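You operate a simulated robot arm through the tools that you are given. There is no shell and no other tool. Be economical: measure what you need, move in short steps, check, and stop when the job is done.

Carry out the task below with a simulated robot arm. There is one attempt and no reset: what you move stays moved.

## Task
Put things in order on the wooden table. At the end: the white cup from the wooden table stands where the green float stood; the pink rolled towel stands on top of the blue kneeling pad; the green float from the wooden table stands where the pink rolled towel stood; the grey oil bottle (marked "REEL OIL") from the wooden table stands where the white cup stood; whatever was shut is shut again. Leave all else as you found it, and nothing knocked over.
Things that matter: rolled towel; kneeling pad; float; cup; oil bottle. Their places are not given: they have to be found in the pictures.

The check looks at the end state, three seconds after you hand in, the way a careful person would. Anything else that was tipped, shoved, dropped, spilled or broken makes it a failure.

## Robot
A 7-joint arm with a two-finger parallel gripper, fixed in place. Base frame: the origin is at the foot of the arm, x ahead of it, y to its left, z up; the work surface is at about z = 0.8. Lengths are in m, angles in degrees, forces in N, time in s.
With the tool pointing down near the work surface it reaches from about 0.3 to 0.7 m from the base axis. Its first joint turns from -66.0 to 66.0 degrees. Payload 1.57 kg.
The TCP is the grasp point between the finger pads, 0.03 m short of the fingertips. In the tool frame z runs along the fingers and y along their closing line. The gripper opens to 0.11 m. The fingers are 0.024 m wide and 0.012 m thick; the gripper's body (0.048 by 0.112 m) begins 0.078 m behind the TCP.
Orientation is that of the tool frame in the base frame, as a unit quaternion [x, y, z, w]. With the fingers straight down and closing along the base's y, the tool's x points along the base's -x, its y along +y and its z along -z.

## Interface
- The arm moves only by the tool move_arm. Its argument "series" is a list of rows, each an object (a shift or turn left out is 0, a gripper value left out holds the last) with "slide": the shift along the base's x, y, z in cm, a list of three; "turn": the turn, a rotation vector about the base's x, y, z in degrees, a list of three; "gripper": the gripper command, from -1 (fully open) to 1 (shut), values between in proportion. In form: [{"slide": [x, y, z], "turn": [rx, ry, rz], "gripper": gripper}, ...]. A call has 1 to 10 rows; each row shifts and turns the commanded pose from where the row before left it. Each row takes 0.2 s and may step no farther than 0.05 m and 8.6 degrees from the row before; otherwise, or with a gripper value out of range, the whole call is refused. A pose out of reach is approached as far as the arm can. The call stops where the force on the tool passes 40 N (or 10 N more than at its start, if that is more) or the arm is blocked; 0.2 s more then pass. The fingers move at their own pace (about 0.108 m/s each) and stop on an object; they squeeze with about 25 N. The grip force told is the motor's: it shows also when the fingers shut on nothing. Time passes only in rows, and 0.2 s behind the last, so rows that do not move let the fingers close. It gives the time, the measured TCP pose, the force on the tool (base axes), the opening and the grip force at its end, in the units of the frame above (readings bear some noise).
- Cameras (640 x 400 px; columns grow to the right, rows downward): "scene" is fixed at [0.1564, -0.3904, 1.3788]; the picture's right is [0.86, -0.50, 0.00], its down [-0.36, -0.62, -0.70] and it looks along [0.35, 0.60, -0.72] (base axes); focal length 318 px, centre (320, 200). "wrist" rides on the gripper at [-0.036, 0, -0.08] in the tool frame; the picture's right is [0.00, -1.00, 0.00], its down [0.97, 0.00, -0.24] and it looks along [0.24, 0.00, 0.97] (tool axes); focal length 218 px, centre (320, 200).
- camera(camera): a new picture of that camera. The clock stands still meanwhile.
- locate(camera, pixels): for up to 12 pixels [column, row] of the newest picture of that camera ("zoom" is the newest enlarged one), the place [x, y, z] in the base frame of the surface seen there, good to about 0.003 m, but the place of the scene camera against the robot may be out by one fixed shift of up to 0.012 m in any direction. The clock stands still meanwhile.
- close_up(camera, box): a new picture of the part [left, top, right, bottom] of that camera's present view, enlarged. The clock stands still meanwhile.
- job_done(): hands the job in; it is judged then, once.

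Work in short steps. Measure before you move; look again where a grasp or a placing could have gone wrong, and mend it. You have 80 turns and 38 pictures in all, those below and enlarged ones among them. Open the gripper and draw the arm clear of the work before you hand the job in, unless the task says otherwise; then end with one line.

The tools are called after "Request:" as name(argument=value, ...) on one line, values as JSON. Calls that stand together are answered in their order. move_arm: Moves the arm, as the interface text tells. Its arguments: {"type":"object","properties":{"series":{"type":"array","items":{"type":"object","properties":{"slide":{"type":"array","items":{"type":"number"}},"turn":{"type":"array","items":{"type":"number"}},"gripper":{"type":"number"}}}}},"required":["series"]} The other tools are called the same way: camera (camera) takes a picture; locate (camera, pixels) gives the place of the surface under pixels of a picture; close_up (camera, box) takes an enlarged picture of a part of a camera's view; job_done () hands the job in.

At the start:

```text
time_s: 0.0
tcp_pos: [0.3663, -0.1736, 1.0942]
tool_rot: [0.0, 1.0, 0.0, -0.001]
force: [-0.3, 0.7, 0.6]
width: 0.1098
grip_force: 0.2
```

scene: 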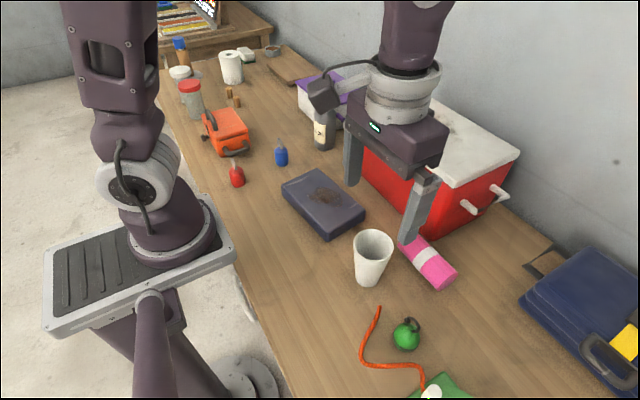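
wrist: 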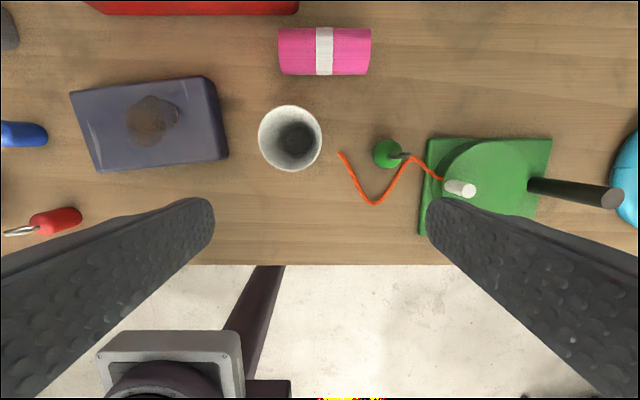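

I'll look closer at the objects: pad near (323,203), cup (372,257), towel (428,263), float (407,335), bottle near (323,130).

Request:
close_up(camera="scene", box=[260, 60, 420, 160])

Request:
close_up(camera="scene", box=[320, 220, 560, 400])

Request:
locate(camera="wrist", pixels=[[280, 52], [324, 52], [369, 52], [324, 30], [324, 72], [290, 108], [290, 168], [386, 154], [295, 140], [100, 130], [200, 120], [150, 90]])

```text
4.00 times, centred on (340, 110) of scene
```

zoom: 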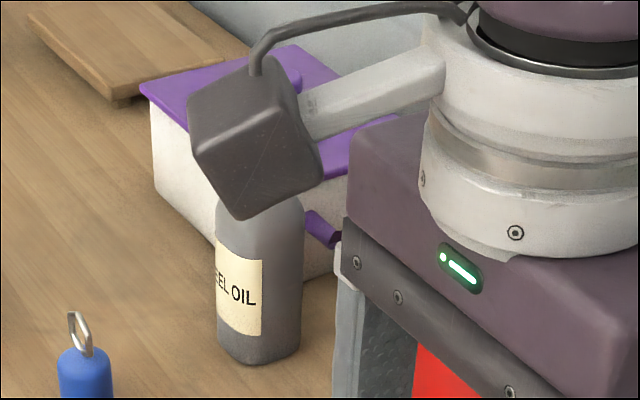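

```text
2.22 times, centred on (440, 310) of scene
```

zoom: 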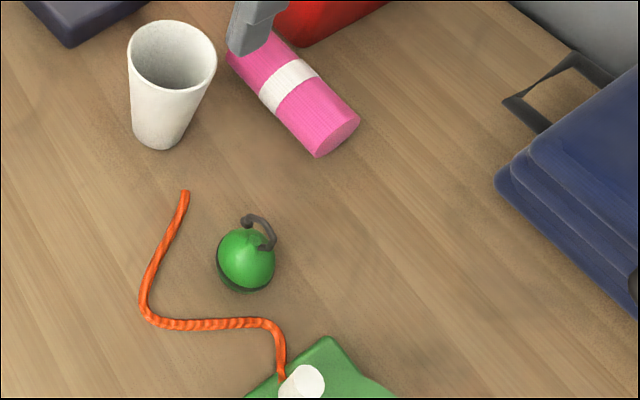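

```text
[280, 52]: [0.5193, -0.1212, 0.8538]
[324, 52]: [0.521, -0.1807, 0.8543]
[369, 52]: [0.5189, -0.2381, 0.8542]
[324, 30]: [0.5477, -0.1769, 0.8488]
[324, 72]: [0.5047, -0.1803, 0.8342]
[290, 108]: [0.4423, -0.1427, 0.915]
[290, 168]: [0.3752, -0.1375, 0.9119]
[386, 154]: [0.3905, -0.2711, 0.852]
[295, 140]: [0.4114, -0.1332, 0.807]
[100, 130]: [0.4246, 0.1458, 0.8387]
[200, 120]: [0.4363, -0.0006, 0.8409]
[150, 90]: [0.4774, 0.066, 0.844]
```

Locating the cooler, the bottle and the arm's side box from the scene view before planning.

Request:
camera(camera="scene")

Request:
locate(camera="scene", pixels=[[323, 95], [324, 140], [450, 175], [440, 222], [380, 180], [470, 205], [325, 80], [318, 105], [428, 263], [324, 118], [500, 165], [372, 233]])

Request:
locate(camera="wrist", pixels=[[290, 12], [290, 5], [250, 22], [100, 14], [340, 153], [372, 203], [395, 178], [408, 158], [386, 142], [386, 166], [375, 154], [425, 160]])

```text
33 pictures are left
```

scene: 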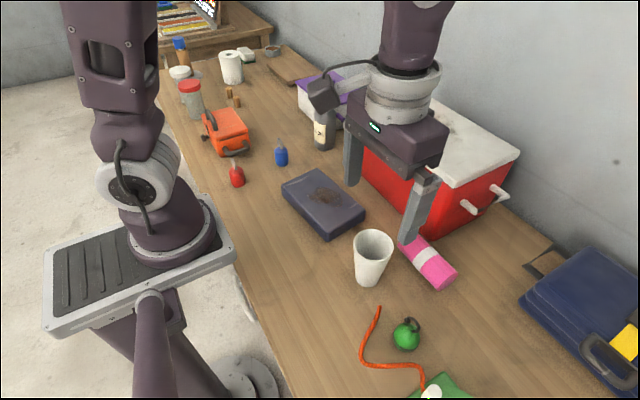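

```text
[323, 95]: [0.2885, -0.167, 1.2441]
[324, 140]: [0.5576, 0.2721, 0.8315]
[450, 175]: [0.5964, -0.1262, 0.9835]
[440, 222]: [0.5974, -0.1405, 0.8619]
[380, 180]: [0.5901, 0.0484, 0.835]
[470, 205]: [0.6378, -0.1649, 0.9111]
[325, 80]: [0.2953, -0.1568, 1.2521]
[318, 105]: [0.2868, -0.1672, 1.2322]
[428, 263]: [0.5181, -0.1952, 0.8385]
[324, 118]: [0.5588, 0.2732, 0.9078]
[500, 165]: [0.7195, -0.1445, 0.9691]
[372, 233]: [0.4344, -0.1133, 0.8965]
```

```text
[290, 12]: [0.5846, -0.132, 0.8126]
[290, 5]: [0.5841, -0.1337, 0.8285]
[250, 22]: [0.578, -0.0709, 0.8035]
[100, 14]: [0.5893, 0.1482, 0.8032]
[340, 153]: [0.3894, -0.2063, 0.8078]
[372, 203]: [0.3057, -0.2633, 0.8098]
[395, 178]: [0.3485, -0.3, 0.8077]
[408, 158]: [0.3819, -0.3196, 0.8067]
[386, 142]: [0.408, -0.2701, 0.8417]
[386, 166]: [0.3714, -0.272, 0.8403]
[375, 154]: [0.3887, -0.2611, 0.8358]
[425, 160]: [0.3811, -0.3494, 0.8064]
```

The towel lies along y at about (0.523,-0.180), r≈0.027; the cooler front is at x≈0.585 and ends near y=-0.14. I'll turn the tool +90° about z while moving above the towel.

Request:
move_arm(series=[{"slide": [1.57, -0.06, 0], "turn": [0, 0, 8.5], "gripper": -0.5}, {"slide": [1.57, -0.06, 0], "turn": [0, 0, 8.5]}, {"slide": [1.57, -0.06, 0], "turn": [0, 0, 8.5]}, {"slide": [1.57, -0.06, 0], "turn": [0, 0, 8.5]}, {"slide": [1.57, -0.06, 0], "turn": [0, 0, 8.5]}, {"slide": [1.57, -0.06, 0], "turn": [0, 0, 8.5]}, {"slide": [1.57, -0.06, 0], "turn": [0, 0, 8.5]}, {"slide": [1.57, -0.06, 0], "turn": [0, 0, 8.5]}, {"slide": [1.57, -0.06, 0], "turn": [0, 0, 8.5]}, {"slide": [1.57, -0.06, 0], "turn": [0, 0, 8.5]}])

Request:
move_arm(series=[{"slide": [0, 0, -4], "turn": [0, 0, 5]}, {"slide": [0, 0, -4]}, {"slide": [0, 0, -2]}, {"slide": [0, 0, 0]}])

Request:
camera(camera="wrist")

```text
time_s: 2.2
tcp_pos: [0.5238, -0.1817, 1.0935]
tool_rot: [-0.677, 0.736, 0.001, 0.0]
force: [-0.5, -0.5, -0.2]
width: 0.0825
grip_force: 0.1
```

```text
time_s: 3.2
tcp_pos: [0.5219, -0.1809, 0.9917]
tool_rot: [0.708, -0.707, 0.0, 0.0]
force: [-0.2, 0.5, 0.2]
width: 0.0825
grip_force: 0.0
```

```text
32 pictures are left
```

wrist: 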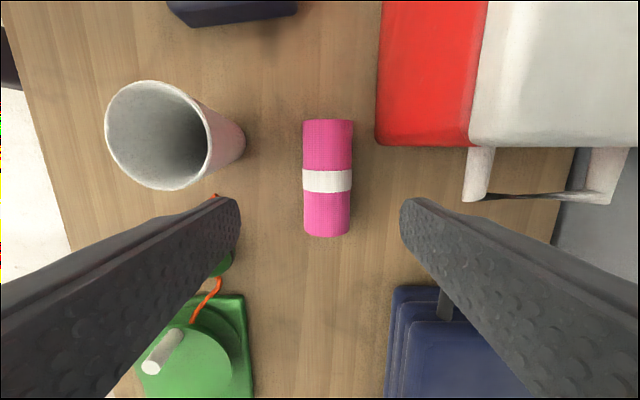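

The towel shows at columns 302–352, rows 119–237; measuring it, plus the pad corners from the scene image.

Request:
locate(camera="wrist", pixels=[[304, 180], [327, 180], [350, 180], [327, 122], [327, 234], [290, 180], [370, 180], [376, 140], [474, 140]])

Request:
locate(camera="scene", pixels=[[283, 183], [315, 171], [364, 211], [328, 232], [323, 200], [345, 215], [300, 185], [320, 185]])

```text
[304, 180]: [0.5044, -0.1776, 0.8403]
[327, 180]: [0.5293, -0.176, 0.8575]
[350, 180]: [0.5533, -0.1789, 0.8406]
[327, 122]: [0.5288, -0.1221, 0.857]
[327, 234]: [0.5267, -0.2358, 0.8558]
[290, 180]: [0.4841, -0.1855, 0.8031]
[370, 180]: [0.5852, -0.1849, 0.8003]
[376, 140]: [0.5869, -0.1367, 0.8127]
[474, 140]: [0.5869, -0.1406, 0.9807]
```

```text
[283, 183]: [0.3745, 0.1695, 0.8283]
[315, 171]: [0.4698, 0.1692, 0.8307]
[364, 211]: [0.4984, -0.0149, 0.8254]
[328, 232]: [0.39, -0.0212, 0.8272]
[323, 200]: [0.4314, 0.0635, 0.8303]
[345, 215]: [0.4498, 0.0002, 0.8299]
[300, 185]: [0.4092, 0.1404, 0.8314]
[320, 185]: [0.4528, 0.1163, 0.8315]
```

Towel centre (0.5285,-0.179). I descend to z=0.84 and grasp.

Request:
move_arm(series=[{"slide": [0.66, 0.2, -4]}, {"slide": [0, 0, -4]}, {"slide": [0, 0, -4]}, {"slide": [0, 0, -3]}, {"slide": [0, 0, 0]}, {"gripper": 1}, {"gripper": 1}, {"gripper": 1}])

```text
time_s: 5.0
tcp_pos: [0.5272, -0.1774, 0.844]
tool_rot: [0.707, -0.707, -0.001, 0.001]
force: [-0.8, 0.3, 0.4]
width: 0.0529
grip_force: 24.9
```

Towel is held (width 0.053). I lift it and carry it over the pad centre (0.43,0.074).

Request:
move_arm(series=[{"slide": [0, 0, 4]}, {"slide": [0, 0, 4]}, {"slide": [0, 0, 5]}, {"slide": [0, 0, 5]}, {"slide": [-1.6, 4.2, 0]}, {"slide": [-1.6, 4.2, 0]}, {"slide": [-1.6, 4.2, 0]}, {"slide": [-1.6, 4.2, 0]}, {"slide": [-1.6, 4.2, 0]}, {"slide": [-1.6, 4.2, 0]}])

Request:
camera(camera="wrist")

Request:
camera(camera="scene")

```text
time_s: 7.2
tcp_pos: [0.4343, 0.0736, 1.0236]
tool_rot: [0.707, -0.707, 0.0, 0.0]
force: [0.0, 0.5, -1.3]
width: 0.0526
grip_force: 25.5
```

```text
31 pictures are left
```

wrist: 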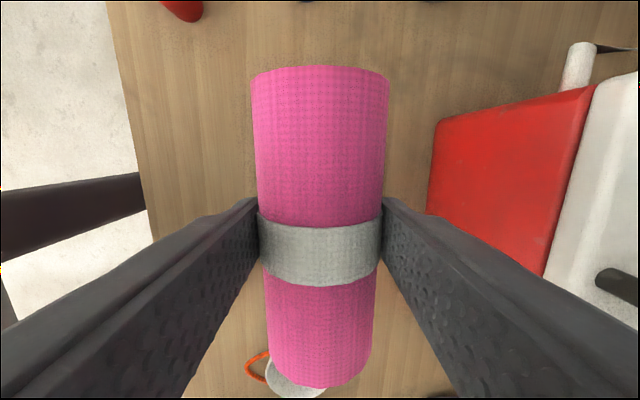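

```text
30 pictures are left
```

scene: 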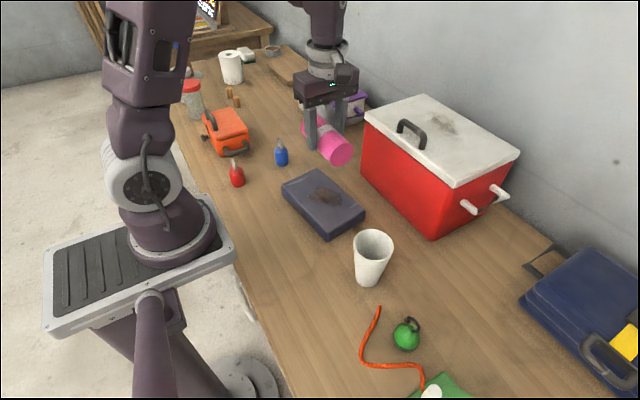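

Towel is above the pad. Descending to just above contact.

Request:
move_arm(series=[{"slide": [0, 0, -4]}, {"slide": [0, 0, -4]}, {"slide": [0, 0, -4]}, {"slide": [0, 0, -1.2]}, {"slide": [0, 0, 0]}, {"slide": [0, 0, 0]}])

Request:
move_arm(series=[{"slide": [0, 0, -0.3]}, {"slide": [0, 0, 0]}])

```text
time_s: 8.6
tcp_pos: [0.4352, 0.0725, 0.893]
tool_rot: [-0.707, 0.707, -0.001, 0.0]
force: [0.3, -0.6, -0.8]
width: 0.053
grip_force: 25.2
```

```text
time_s: 9.2
tcp_pos: [0.4352, 0.0731, 0.8897]
tool_rot: [-0.707, 0.707, 0.0, 0.0]
force: [-0.2, -0.1, -1.3]
width: 0.0526
grip_force: 25.5
```

Request:
move_arm(series=[{"slide": [0, 0, -0.3]}, {"slide": [0, 0, 0]}])

Request:
close_up(camera="scene", box=[260, 130, 420, 260])

```text
time_s: 9.8
tcp_pos: [0.4344, 0.0718, 0.8858]
tool_rot: [0.707, -0.707, 0.0, -0.001]
force: [0.2, -1.4, -2.2]
width: 0.0528
grip_force: 25.2
```

```text
3.08 times, centred on (340, 195) of scene
```

zoom: 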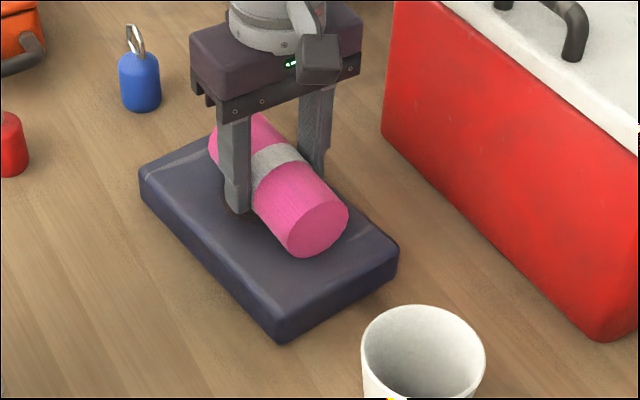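

Force barely changes (about -2 N); nudging down another 2 mm, then releasing gently.

Request:
move_arm(series=[{"slide": [0, 0, -0.2]}, {"slide": [0, 0, 0]}])

```text
time_s: 10.4
tcp_pos: [0.4345, 0.072, 0.8843]
tool_rot: [-0.707, 0.707, 0.0, -0.001]
force: [-0.1, -0.3, -1.3]
width: 0.0526
grip_force: 25.2
```

Request:
move_arm(series=[{"slide": [0, 0, -0.2]}, {"slide": [0, 0, 0]}])

```text
time_s: 11.0
tcp_pos: [0.434, 0.0732, 0.882]
tool_rot: [0.708, -0.706, 0.001, 0.0]
force: [-0.2, 0.3, 13.5]
width: 0.0527
grip_force: 25.2
```

Contact (13.5 N). Up 1 mm to relieve, open, and rise.

Request:
move_arm(series=[{"slide": [0, 0, 0.1]}, {"gripper": -0.2}, {"gripper": -0.5}, {"gripper": -0.5}, {"slide": [0, 0, 2]}, {"slide": [0, 0, 4]}, {"slide": [0, 0, 5]}, {"slide": [0, 0, 4]}])

Request:
camera(camera="wrist")

```text
time_s: 12.8
tcp_pos: [0.4335, 0.0721, 1.0323]
tool_rot: [0.708, -0.706, 0.0, 0.0]
force: [0.1, 0.1, -0.5]
width: 0.0823
grip_force: 0.1
```

```text
28 pictures are left
```

wrist: 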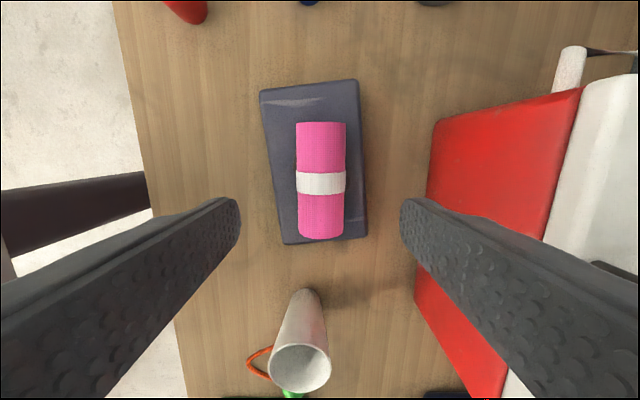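

Towel rests on the pad. Now moving over the float for a closer look.

Request:
move_arm(series=[{"slide": [-0.45, -4.2, 0]}, {"slide": [-0.45, -4.2, 0]}, {"slide": [-0.45, -4.2, 0]}, {"slide": [-0.45, -4.2, 0]}, {"slide": [-0.45, -4.2, 0]}, {"slide": [-0.45, -4.2, 0]}, {"slide": [-0.45, -4.5, 0]}, {"slide": [-0.45, -4.5, 0]}, {"slide": [0, 0, -3]}, {"slide": [0, 0, 0]}])

Request:
camera(camera="wrist")

```text
time_s: 15.0
tcp_pos: [0.3964, -0.265, 1.0028]
tool_rot: [0.708, -0.707, -0.001, 0.0]
force: [-1.1, 0.1, -0.3]
width: 0.0826
grip_force: 0.1
```

```text
27 pictures are left
```

wrist: 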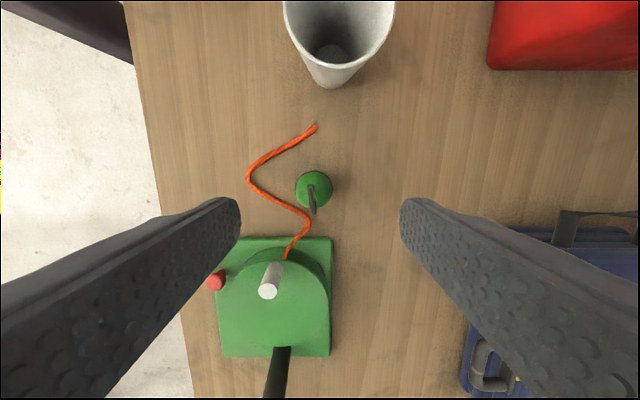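

Request:
close_up(camera="wrist", box=[240, 110, 400, 250])

Request:
locate(camera="wrist", pixels=[[297, 190], [331, 190], [306, 173], [312, 185], [313, 209], [305, 214], [262, 188], [285, 203], [310, 225], [315, 127], [305, 190], [248, 178]])

```text
2.86 times, centred on (320, 180) of wrist
```

zoom: 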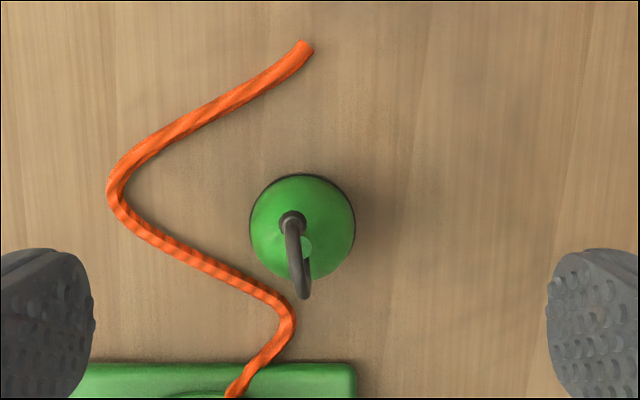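

```text
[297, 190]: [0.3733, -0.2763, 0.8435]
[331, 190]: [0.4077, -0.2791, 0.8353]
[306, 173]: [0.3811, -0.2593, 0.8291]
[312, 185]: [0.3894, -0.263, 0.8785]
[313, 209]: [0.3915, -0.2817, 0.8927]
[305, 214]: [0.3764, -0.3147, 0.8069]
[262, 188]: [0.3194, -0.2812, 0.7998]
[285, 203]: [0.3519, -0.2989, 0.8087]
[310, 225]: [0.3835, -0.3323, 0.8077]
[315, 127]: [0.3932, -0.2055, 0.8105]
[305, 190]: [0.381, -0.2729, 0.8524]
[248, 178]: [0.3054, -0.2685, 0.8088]
```

Float body centre ≈(0.391,-0.275), rope tops at 0.809. Checking the height of the dark stick near (275,380) and table lamp parts before lowering.

Request:
locate(camera="wrist", pixels=[[280, 352], [277, 375], [274, 395], [268, 292], [218, 283], [330, 50], [290, 20], [390, 15]])

```text
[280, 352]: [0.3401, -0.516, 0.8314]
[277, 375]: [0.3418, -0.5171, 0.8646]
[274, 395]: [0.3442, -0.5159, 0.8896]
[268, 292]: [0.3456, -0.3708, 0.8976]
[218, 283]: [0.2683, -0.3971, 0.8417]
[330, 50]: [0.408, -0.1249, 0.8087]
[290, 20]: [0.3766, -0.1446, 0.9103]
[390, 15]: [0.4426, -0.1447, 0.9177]
```

Clear. Narrowing to 0.07 and descending on the float to z=0.842.

Request:
move_arm(series=[{"slide": [-0.55, -0.8, 0], "gripper": -0.27}, {"slide": [0, 0, -4]}, {"slide": [0, 0, -4]}, {"slide": [0, 0, -4]}, {"slide": [0, 0, -4]}, {"slide": [0, 0, 0]}, {"slide": [0, 0, 0]}])

Request:
camera(camera="wrist")

```text
time_s: 16.6
tcp_pos: [0.3923, -0.2757, 0.8441]
tool_rot: [0.707, -0.707, 0.0, 0.0]
force: [-0.3, -0.4, 0.3]
width: 0.0699
grip_force: 0.0
```

```text
25 pictures are left
```

wrist: 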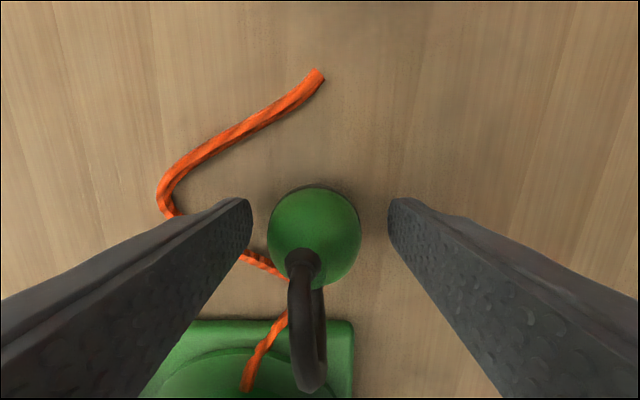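

Float sits between the fingers (column 315). Closing.

Request:
move_arm(series=[{"gripper": 1}, {"gripper": 1}, {"gripper": 1}])

Request:
move_arm(series=[{"slide": [0, 0, 2]}, {"slide": [0, 0, 4]}, {"slide": [0, 0, 4]}, {"slide": [0, 0, 4]}])

Request:
camera(camera="wrist")

```text
time_s: 17.4
tcp_pos: [0.3934, -0.2741, 0.8439]
tool_rot: [-0.707, 0.707, 0.0, 0.0]
force: [-0.7, -0.1, 0.2]
width: 0.04
grip_force: 24.9
```

```text
time_s: 18.4
tcp_pos: [0.3957, -0.2757, 0.9823]
tool_rot: [-0.707, 0.708, 0.0, 0.0]
force: [0.7, -0.3, -0.4]
width: 0.04
grip_force: 24.8
```

```text
24 pictures are left
```

wrist: 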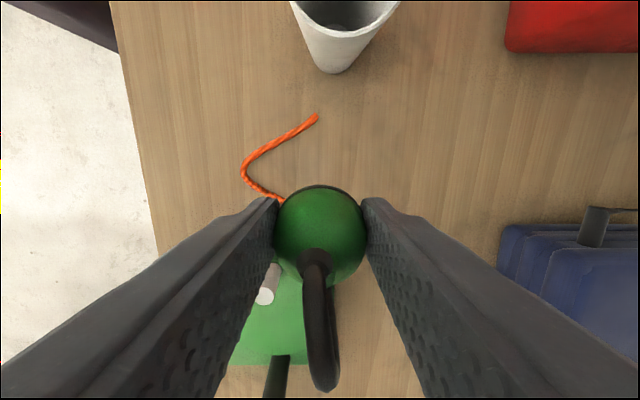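

Float held. Carrying it to the towel's old place (0.5285,-0.179).

Request:
move_arm(series=[{"slide": [3.35, 2.4, 0]}, {"slide": [3.35, 2.4, 0]}, {"slide": [3.35, 2.4, 0]}, {"slide": [3.35, 2.4, 0]}, {"slide": [0, 0, -4]}, {"slide": [0, 0, -4]}, {"slide": [0, 0, -3]}, {"slide": [0, 0, -2]}, {"slide": [0, 0, 0]}, {"slide": [0, 0, 0]}])

```text
time_s: 20.6
tcp_pos: [0.5255, -0.1804, 0.8526]
tool_rot: [0.707, -0.707, 0.0, 0.001]
force: [-0.6, 0.2, 0.0]
width: 0.0397
grip_force: 24.9
```

Request:
move_arm(series=[{"slide": [0.2, 0.1, -0.5]}, {"slide": [0, 0, 0]}])

Request:
move_arm(series=[{"slide": [0, 0, -0.2]}, {"slide": [0, 0, 0]}])

```text
time_s: 21.2
tcp_pos: [0.528, -0.1792, 0.8476]
tool_rot: [0.707, -0.707, 0.0, 0.001]
force: [-0.5, -0.5, 0.1]
width: 0.04
grip_force: 25.6
```

```text
time_s: 21.8
tcp_pos: [0.5283, -0.1789, 0.8448]
tool_rot: [0.707, -0.707, 0.0, 0.0]
force: [-0.5, 0.0, -0.9]
width: 0.0398
grip_force: 24.8
```

Not in contact yet; stepping down in small increments.

Request:
move_arm(series=[{"slide": [0, 0, -0.15]}, {"slide": [0, 0, 0]}])

```text
time_s: 22.4
tcp_pos: [0.5284, -0.1796, 0.844]
tool_rot: [0.708, -0.707, 0.0, -0.001]
force: [-0.4, 0.5, -0.5]
width: 0.0399
grip_force: 24.8
```

Request:
move_arm(series=[{"slide": [0, 0, -0.15]}, {"slide": [0, 0, 0]}])

```text
time_s: 23.0
tcp_pos: [0.5296, -0.1794, 0.8426]
tool_rot: [0.707, -0.707, 0.001, 0.0]
force: [-5.9, 1.6, 24.6]
width: 0.0399
grip_force: 24.7
```

Contact (24 N). Relieving by 1 mm, opening to 0.07 and rising; the ring is between the fingers.

Request:
move_arm(series=[{"slide": [0, 0, 0.1]}, {"slide": [0, 0, 0]}, {"gripper": 0.1}, {"gripper": -0.27}, {"gripper": -0.27}, {"slide": [0, 0, 2]}, {"slide": [0, 0, 4]}, {"slide": [0, 0, 5]}, {"slide": [0, 0, 5]}, {"slide": [0, 0, 0]}])

Request:
camera(camera="wrist")

Request:
camera(camera="scene")

```text
time_s: 25.2
tcp_pos: [0.5325, -0.1822, 1.0057]
tool_rot: [0.708, -0.706, -0.001, 0.0]
force: [0.4, -0.3, -0.6]
width: 0.0697
grip_force: 0.2
```

```text
23 pictures are left
```

wrist: 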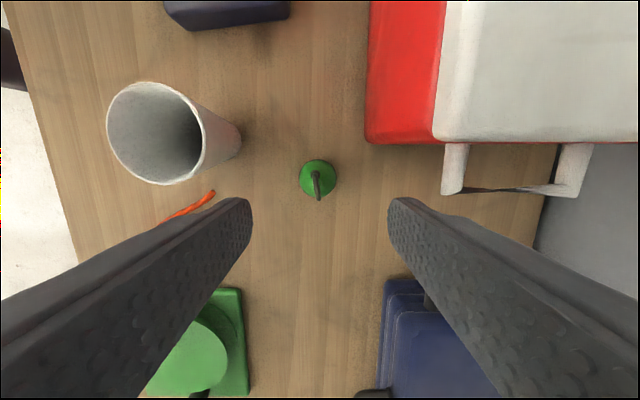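

```text
22 pictures are left
```

scene: 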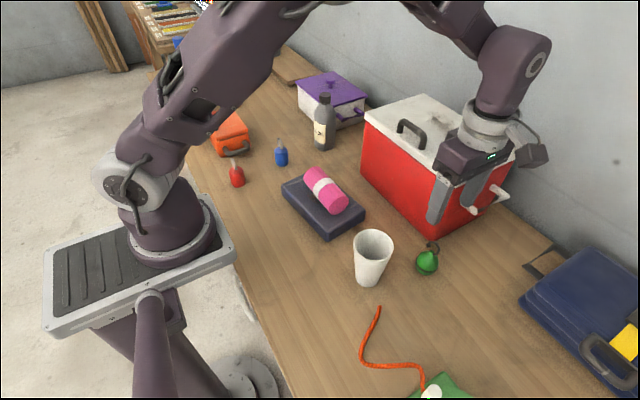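

Float stands upright at the towel's spot. Now positioning over the cup, opening wider.

Request:
move_arm(series=[{"slide": [-3, 1.1, 1], "gripper": -0.9}, {"slide": [-3, 1.1, 2]}, {"slide": [-3, 1.1, 2]}, {"slide": [-3.1, 1.1, 0]}, {"slide": [0, 0, 0]}])

Request:
camera(camera="wrist")

```text
time_s: 26.4
tcp_pos: [0.409, -0.1397, 1.0536]
tool_rot: [0.708, -0.706, -0.001, 0.0]
force: [0.1, -0.6, 0.5]
width: 0.1048
grip_force: 0.0
```

```text
21 pictures are left
```

wrist: 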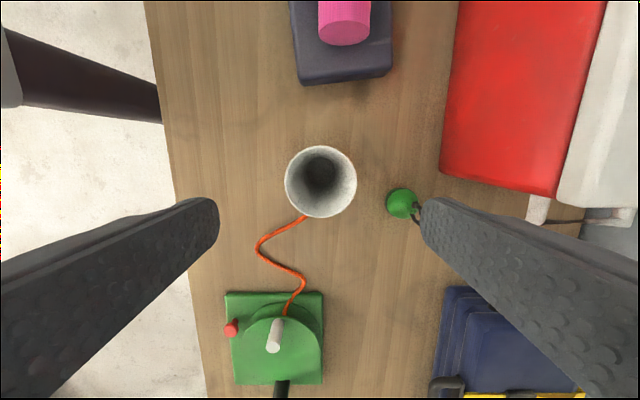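

Cup rim spans columns 285–357, rows 146–217. Measuring.

Request:
locate(camera="wrist", pixels=[[287, 181], [355, 181], [321, 148], [321, 216], [321, 176], [297, 205], [345, 158], [304, 219], [300, 222]])

```text
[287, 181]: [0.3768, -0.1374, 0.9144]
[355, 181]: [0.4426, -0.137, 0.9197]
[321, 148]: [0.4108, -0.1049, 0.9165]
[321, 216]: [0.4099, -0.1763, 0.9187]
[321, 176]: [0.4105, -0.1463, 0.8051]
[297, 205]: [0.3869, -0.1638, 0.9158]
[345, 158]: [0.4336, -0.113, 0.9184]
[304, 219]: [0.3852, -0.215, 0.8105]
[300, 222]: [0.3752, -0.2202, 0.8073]
```

Cup centre (0.410,-0.140), rim radius 0.035. Descending to z≈0.88 and gripping.

Request:
move_arm(series=[{"slide": [0.1, 0, -4]}, {"slide": [0, 0, -4]}, {"slide": [0, 0, -4]}, {"slide": [0, 0, -4]}, {"slide": [0, 0, -1.5]}, {"slide": [0, 0, 0]}, {"gripper": 1}, {"gripper": 1}, {"gripper": 1}, {"gripper": 1}])

```text
time_s: 28.6
tcp_pos: [0.4122, -0.135, 0.8789]
tool_rot: [0.707, -0.707, 0.0, 0.0]
force: [0.3, 0.2, 0.5]
width: 0.0729
grip_force: 24.8
```

Gripped at 0.073. Lifting and looking.

Request:
move_arm(series=[{"slide": [0, 0, 1]}, {"slide": [0, 0, 3]}, {"slide": [0, 0, 4]}, {"slide": [0, 0, 0]}])

Request:
camera(camera="scene")

Request:
camera(camera="wrist")

```text
time_s: 29.6
tcp_pos: [0.4092, -0.1354, 0.9606]
tool_rot: [0.707, -0.707, -0.001, 0.0]
force: [0.3, 0.0, -1.4]
width: 0.0727
grip_force: 24.9
```

```text
20 pictures are left
```

scene: 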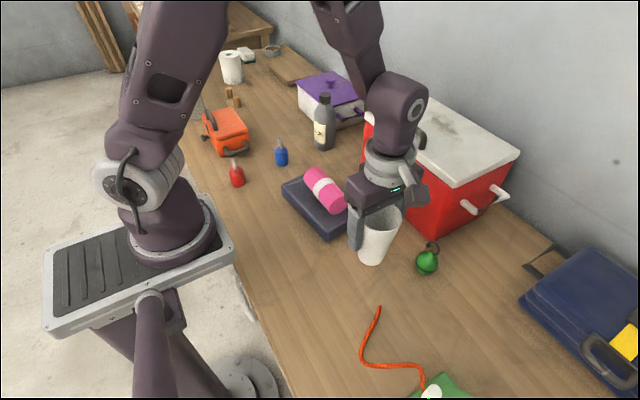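

```text
19 pictures are left
```

wrist: 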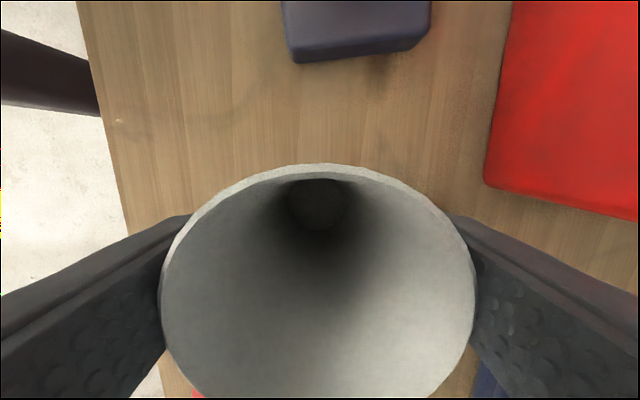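

Cup held upright. Carrying it to the float's old place (cup centre → (0.392,-0.275)) and lowering.

Request:
move_arm(series=[{"slide": [-0.44, -3.4, 0]}, {"slide": [-0.44, -3.4, 0]}, {"slide": [-0.44, -3.4, 0]}, {"slide": [-0.44, -3.4, 0]}, {"slide": [0, 0, -3]}, {"slide": [0, 0, -3]}, {"slide": [0, 0, -1.4]}, {"slide": [0, 0, 0]}, {"slide": [0, 0, 0]}])

Request:
close_up(camera="scene", box=[320, 250, 500, 400])

```text
time_s: 31.6
tcp_pos: [0.3917, -0.274, 0.8877]
tool_rot: [0.708, -0.707, 0.0, 0.0]
force: [-0.8, 0.9, -1.0]
width: 0.0729
grip_force: 24.8
```

```text
2.67 times, centred on (410, 325) of scene
```

zoom: 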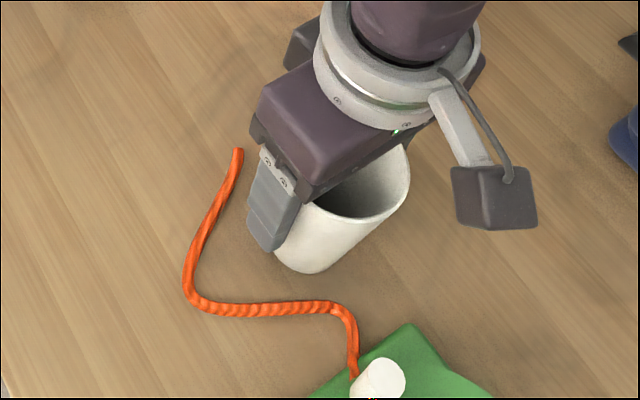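

Clear of the rope. Nudging +y 3 mm and lowering in small steps until contact.

Request:
move_arm(series=[{"slide": [0, 0.3, -0.5]}, {"slide": [0, 0, 0]}])

Request:
move_arm(series=[{"slide": [0, 0, -0.2]}, {"slide": [0, 0, 0]}])

```text
time_s: 32.2
tcp_pos: [0.3923, -0.2691, 0.8828]
tool_rot: [0.707, -0.707, -0.001, 0.0]
force: [-0.4, 0.4, -1.3]
width: 0.0729
grip_force: 24.9
```

```text
time_s: 32.8
tcp_pos: [0.3913, -0.2679, 0.8797]
tool_rot: [0.708, -0.707, 0.0, 0.0]
force: [0.2, -0.4, -1.1]
width: 0.0729
grip_force: 25.3
```

Request:
move_arm(series=[{"slide": [0, -0.2, -0.15]}, {"slide": [0, 0, 0]}])

```text
time_s: 33.4
tcp_pos: [0.3928, -0.2713, 0.8786]
tool_rot: [0.707, -0.707, 0.0, 0.0]
force: [-0.7, 3.5, 11.3]
width: 0.073
grip_force: 25.1
```

Contact (11 N). Releasing and rising straight up.

Request:
move_arm(series=[{"gripper": -0.5}, {"gripper": -0.9}, {"gripper": -0.9}, {"slide": [0, 0, 2]}, {"slide": [0, 0, 4]}, {"slide": [0, 0, 4]}, {"slide": [0, 0, 4]}, {"slide": [0, 0, 3]}, {"slide": [0, 0, 0]}])

Request:
camera(camera="wrist")

Request:
close_up(camera="scene", box=[260, 60, 420, 160])

```text
time_s: 35.4
tcp_pos: [0.3922, -0.2717, 1.0501]
tool_rot: [0.708, -0.706, 0.0, -0.001]
force: [0.3, -0.3, -0.7]
width: 0.1046
grip_force: 0.0
```

```text
17 pictures are left
```

wrist: 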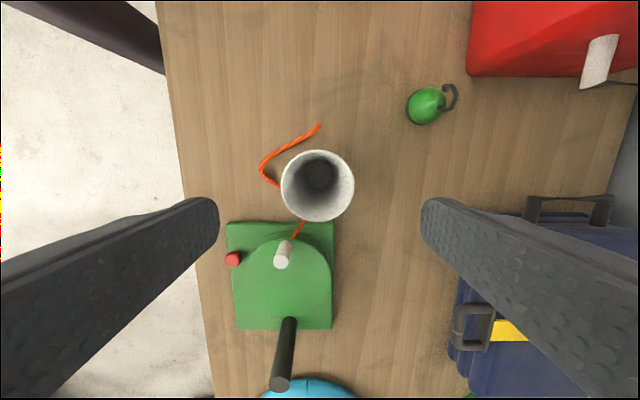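

```text
4.00 times, centred on (340, 110) of scene
```

zoom: 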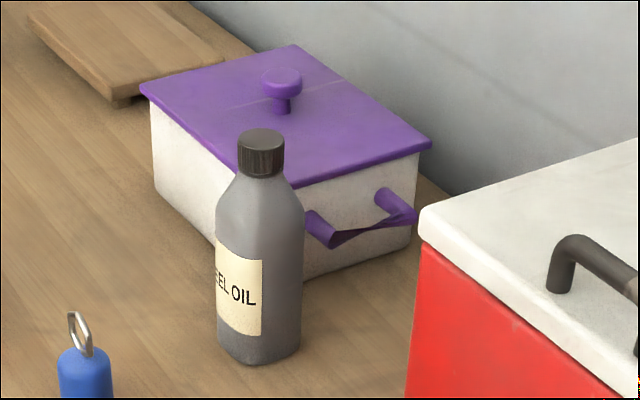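

Cup stands. Measuring the bottle and the purple box around it from this close-up.

Request:
locate(camera="zoom", pixels=[[262, 140], [262, 185], [220, 290], [300, 290], [260, 300], [258, 355], [325, 240], [410, 218], [295, 180], [145, 90], [427, 145], [310, 270]])

```text
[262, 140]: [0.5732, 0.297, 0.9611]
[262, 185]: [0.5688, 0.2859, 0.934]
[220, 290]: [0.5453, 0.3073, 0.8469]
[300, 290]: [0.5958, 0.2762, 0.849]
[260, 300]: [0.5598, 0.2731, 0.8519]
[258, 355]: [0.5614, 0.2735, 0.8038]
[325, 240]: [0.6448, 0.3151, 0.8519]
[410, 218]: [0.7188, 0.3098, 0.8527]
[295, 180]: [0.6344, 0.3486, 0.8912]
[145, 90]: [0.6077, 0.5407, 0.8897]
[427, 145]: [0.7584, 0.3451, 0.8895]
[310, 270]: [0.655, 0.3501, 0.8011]
```

Bottle ≈(0.573,0.295), top ≈0.97. Moving high above it to look with the wrist camera.

Request:
move_arm(series=[{"slide": [0, 0, 4]}, {"slide": [0, 0, 3]}, {"slide": [1.4, 4.3, 0]}, {"slide": [1.4, 4.3, 0]}, {"slide": [1.4, 4.3, 0]}, {"slide": [1.4, 4.3, 0]}, {"slide": [1.4, 4.3, 0]}, {"slide": [1.4, 4.3, 0]}, {"slide": [1.4, 4.3, 0]}, {"slide": [1.4, 4.3, 0]}])

Request:
move_arm(series=[{"slide": [1.4, 4.3, 0]}, {"slide": [1.4, 4.3, 0]}, {"slide": [1.4, 4.3, 0]}, {"slide": [1.4, 4.3, 0]}, {"slide": [1.3, 4.3, 0]}, {"slide": [0, 0, 0]}])

Request:
camera(camera="wrist")

```text
time_s: 37.6
tcp_pos: [0.502, 0.0747, 1.1149]
tool_rot: [-0.707, 0.707, 0.0, 0.0]
force: [0.1, 0.4, -0.4]
width: 0.1045
grip_force: 0.0
```

```text
time_s: 39.0
tcp_pos: [0.569, 0.2848, 1.1133]
tool_rot: [0.716, -0.698, 0.005, 0.001]
force: [-0.2, -0.3, 0.7]
width: 0.1043
grip_force: 0.2
out of reach, approached as far as the arm can: row 5
```

```text
15 pictures are left
```

wrist: 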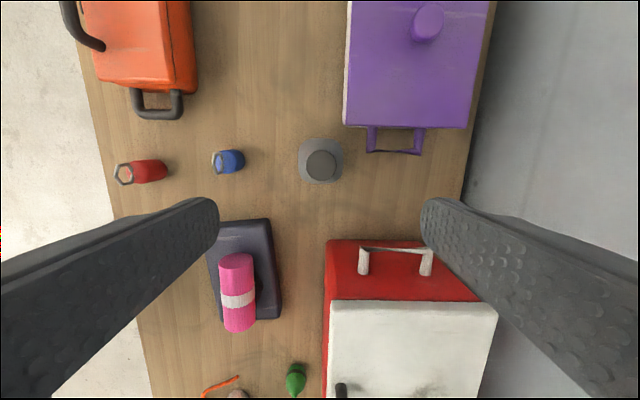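

Bottle visible with cap at (321,164). Locating it and its surroundings.

Request:
locate(camera="wrist", pixels=[[321, 164], [308, 164], [335, 164], [321, 152], [321, 177], [300, 165], [342, 165], [321, 141], [370, 145], [420, 150], [347, 125], [365, 262]])

Request:
close_up(camera="wrist", box=[270, 110, 430, 210])

```text
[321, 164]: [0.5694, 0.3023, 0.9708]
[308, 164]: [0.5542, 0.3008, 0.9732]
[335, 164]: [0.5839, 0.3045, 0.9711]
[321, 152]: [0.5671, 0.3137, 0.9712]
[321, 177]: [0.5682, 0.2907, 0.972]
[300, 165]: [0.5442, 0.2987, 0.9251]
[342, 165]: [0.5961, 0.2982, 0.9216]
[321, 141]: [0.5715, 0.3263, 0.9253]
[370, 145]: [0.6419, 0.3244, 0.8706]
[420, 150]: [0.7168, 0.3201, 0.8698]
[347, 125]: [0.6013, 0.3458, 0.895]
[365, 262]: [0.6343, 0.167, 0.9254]
```

```text
4.00 times, centred on (350, 160) of wrist
```

zoom: 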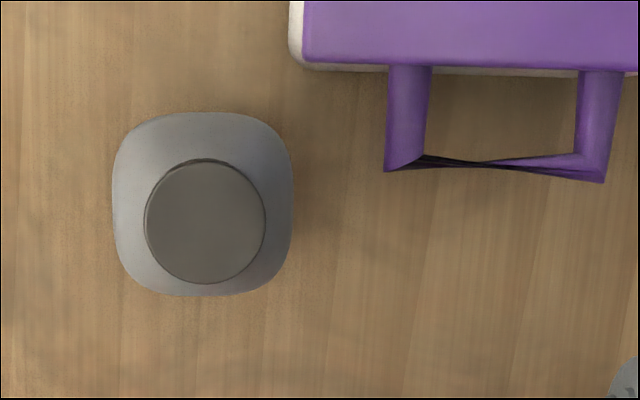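

Bottle centre (0.570,0.301), top 0.971. Lowering partially to z≈1.035 and correcting in y to see whether the reach is fine there.

Request:
move_arm(series=[{"slide": [0, 0, -4], "gripper": -0.5}, {"slide": [0, 0, -4]}, {"slide": [0, 1.4, 0]}, {"slide": [0, 0, 0]}])

```text
time_s: 40.0
tcp_pos: [0.5691, 0.3032, 1.036]
tool_rot: [-0.707, 0.707, 0.0, 0.0]
force: [-1.0, 0.1, 0.0]
width: 0.0825
grip_force: 0.0
```

Reach is fine here. Descending to z≈0.905 at (0.570,0.301) without closing yet.

Request:
move_arm(series=[{"slide": [0.05, -0.2, -3]}, {"slide": [0, 0, -3]}, {"slide": [0, 0, -3]}, {"slide": [0, 0, -3]}, {"slide": [0, 0, -1]}, {"slide": [0, 0, 0]}])

Request:
camera(camera="wrist")

```text
time_s: 41.4
tcp_pos: [0.571, 0.3001, 0.907]
tool_rot: [-0.707, 0.708, 0.0, 0.0]
force: [-0.7, -0.6, 0.5]
width: 0.0822
grip_force: 0.1
```

```text
13 pictures are left
```

wrist: 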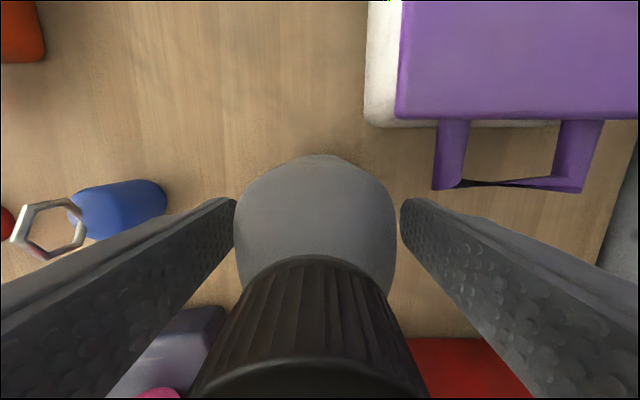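

Bottle is centred between the fingers. Closing and lifting.

Request:
move_arm(series=[{"gripper": 1}, {"gripper": 1}, {"gripper": 1}])

Request:
move_arm(series=[{"slide": [0, 0, 1]}, {"slide": [0, 0, 1.5]}, {"slide": [0, 0, 0]}])

Request:
close_up(camera="scene", box=[240, 40, 480, 190])

```text
time_s: 42.2
tcp_pos: [0.5721, 0.2986, 0.9059]
tool_rot: [0.708, -0.707, -0.001, 0.0]
force: [0.0, 1.0, -0.9]
width: 0.0573
grip_force: 25.2
```

```text
time_s: 43.0
tcp_pos: [0.5714, 0.3008, 0.9303]
tool_rot: [0.708, -0.707, 0.0, 0.0]
force: [0.4, 0.1, -2.8]
width: 0.0572
grip_force: 24.9
```

```text
2.67 times, centred on (360, 115) of scene
```

zoom: 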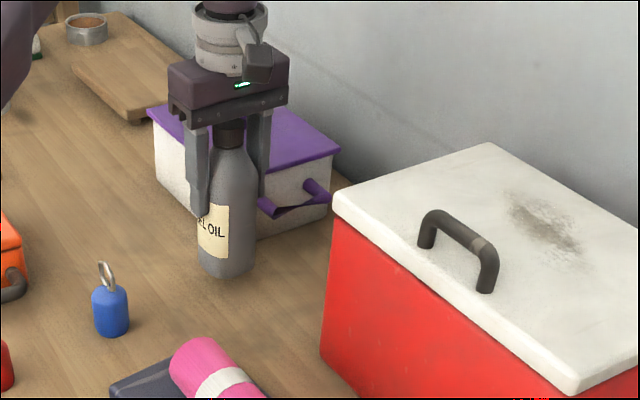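

Held. Lifting to z≈1.045, going around the front of the cooler, to the cup's old place (0.410,-0.140).

Request:
move_arm(series=[{"slide": [0, 0, 4]}, {"slide": [0, 0, 4]}, {"slide": [0, 0, 3.5]}, {"slide": [-3.5, -1.5, 0]}, {"slide": [-3.5, -1.5, 0]}, {"slide": [-3.5, -1.5, 0]}, {"slide": [-3.5, -1.5, 0]}, {"slide": [0, 0, 0]}])

Request:
move_arm(series=[{"slide": [-0.23, -4.2, 0]}, {"slide": [-0.23, -4.2, 0]}, {"slide": [-0.23, -4.2, 0]}, {"slide": [-0.23, -4.2, 0]}, {"slide": [-0.23, -4.2, 0]}, {"slide": [-0.23, -4.2, 0]}, {"slide": [-0.23, -4.2, 0]}, {"slide": [-0.23, -4.2, 0]}, {"slide": [-0.23, -4.2, 0]}, {"slide": [0, 0, 0]}])

Request:
camera(camera="scene")

```text
time_s: 44.8
tcp_pos: [0.4335, 0.2405, 1.0475]
tool_rot: [0.707, -0.707, 0.001, 0.0]
force: [-0.4, 0.3, -3.0]
width: 0.0571
grip_force: 25.3
```

```text
time_s: 47.0
tcp_pos: [0.4121, -0.1388, 1.0463]
tool_rot: [-0.707, 0.707, 0.001, 0.0]
force: [0.8, 0.0, -3.7]
width: 0.057
grip_force: 24.5
```

```text
11 pictures are left
```

scene: 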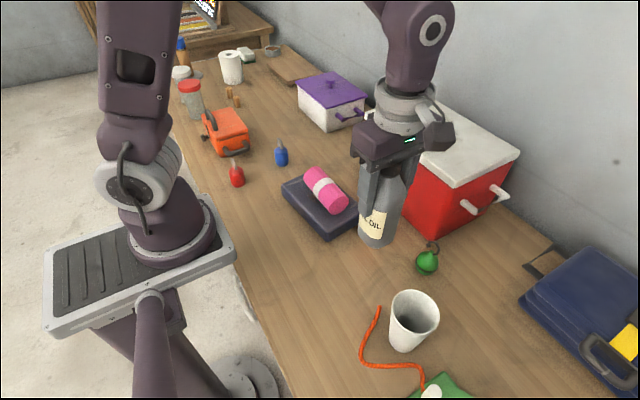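

All fine. Lowering to just above the table.

Request:
move_arm(series=[{"slide": [-0.1, -0.1, -4]}, {"slide": [0, 0, -4]}, {"slide": [0, 0, -3]}, {"slide": [0, 0, -2]}, {"slide": [0, 0, -0.4]}, {"slide": [0, 0, 0]}, {"slide": [0, 0, 0]}])

Request:
move_arm(series=[{"slide": [0, 0, -0.3]}, {"slide": [0, 0, 0]}])

```text
time_s: 48.6
tcp_pos: [0.412, -0.1367, 0.9119]
tool_rot: [0.707, -0.707, 0.0, 0.001]
force: [0.2, -0.9, -2.3]
width: 0.0569
grip_force: 25.1
```

```text
time_s: 49.2
tcp_pos: [0.4115, -0.1375, 0.9094]
tool_rot: [0.708, -0.706, -0.001, 0.0]
force: [0.5, 0.6, -2.4]
width: 0.0573
grip_force: 25.4
```

Request:
move_arm(series=[{"slide": [0, 0, -0.2]}, {"slide": [0, 0, 0]}])

```text
time_s: 49.8
tcp_pos: [0.4117, -0.1371, 0.9069]
tool_rot: [-0.707, 0.707, 0.001, 0.001]
force: [0.2, 0.0, -3.2]
width: 0.0569
grip_force: 25.7
```

Request:
move_arm(series=[{"slide": [0, 0, -0.15]}, {"slide": [0, 0, 0]}])

```text
time_s: 50.4
tcp_pos: [0.4118, -0.1383, 0.9078]
tool_rot: [0.707, -0.707, 0.001, 0.0]
force: [-1.9, 2.7, 21.9]
width: 0.057
grip_force: 25.2
```

Contact (22 N). Releasing and rising straight up.

Request:
move_arm(series=[{"slide": [0, 0, 0.1]}, {"gripper": 0}, {"gripper": -0.5}, {"gripper": -0.5}, {"slide": [0, 0, 2]}, {"slide": [0, 0, 4]}, {"slide": [0, 0, 5]}, {"slide": [0, 0, 5]}, {"slide": [0, 0, 3]}, {"slide": [0, 0, 0]}])

Request:
camera(camera="wrist")

Request:
camera(camera="scene")

```text
time_s: 52.6
tcp_pos: [0.4123, -0.1396, 1.0965]
tool_rot: [0.707, -0.707, 0.0, 0.0]
force: [0.3, 0.7, -0.3]
width: 0.0824
grip_force: 0.2
```

```text
10 pictures are left
```

wrist: 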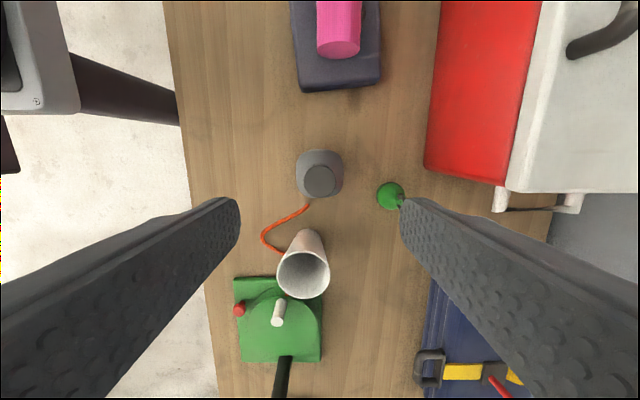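

```text
9 pictures are left
```

scene: 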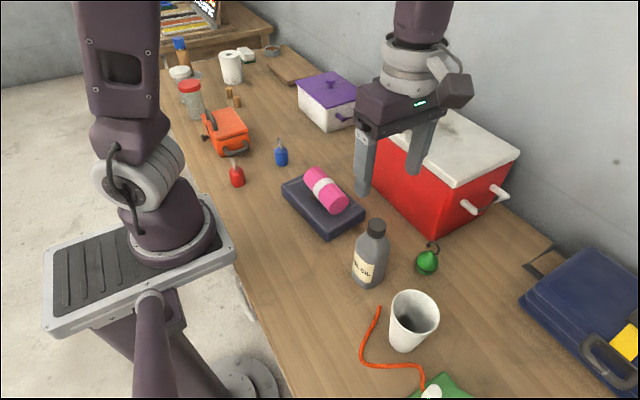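

Everything stands. Quick numeric check of the final places (no picture cost).

Request:
locate(camera="wrist", pixels=[[279, 274], [328, 274], [303, 253], [303, 298], [319, 180], [389, 195]])

Request:
move_arm(series=[{"slide": [-2, 0, 3], "gripper": -1}, {"slide": [-2, 0, 3]}, {"slide": [0, 0, 0]}])

```text
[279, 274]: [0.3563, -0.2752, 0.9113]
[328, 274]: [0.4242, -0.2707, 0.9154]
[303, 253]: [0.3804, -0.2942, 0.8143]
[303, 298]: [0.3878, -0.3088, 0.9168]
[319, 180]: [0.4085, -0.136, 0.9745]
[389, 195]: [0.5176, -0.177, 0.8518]
```

```text
time_s: 53.4
tcp_pos: [0.3704, -0.1402, 1.1581]
tool_rot: [0.708, -0.706, 0.0, -0.001]
force: [-0.1, 0.8, 0.9]
width: 0.1104
grip_force: 0.1
```

The cup, bottle, float and towel are all in their target places, and the arm is clear. Handing in.

Request:
job_done()

```text
The job is handed in.
```

The job is handed in: the towel lies on the kneeling pad, the float is where the towel was, the cup is where the float was, and the oil bottle is where the cup was; I opened nothing, and the last pictures show nothing knocked over.
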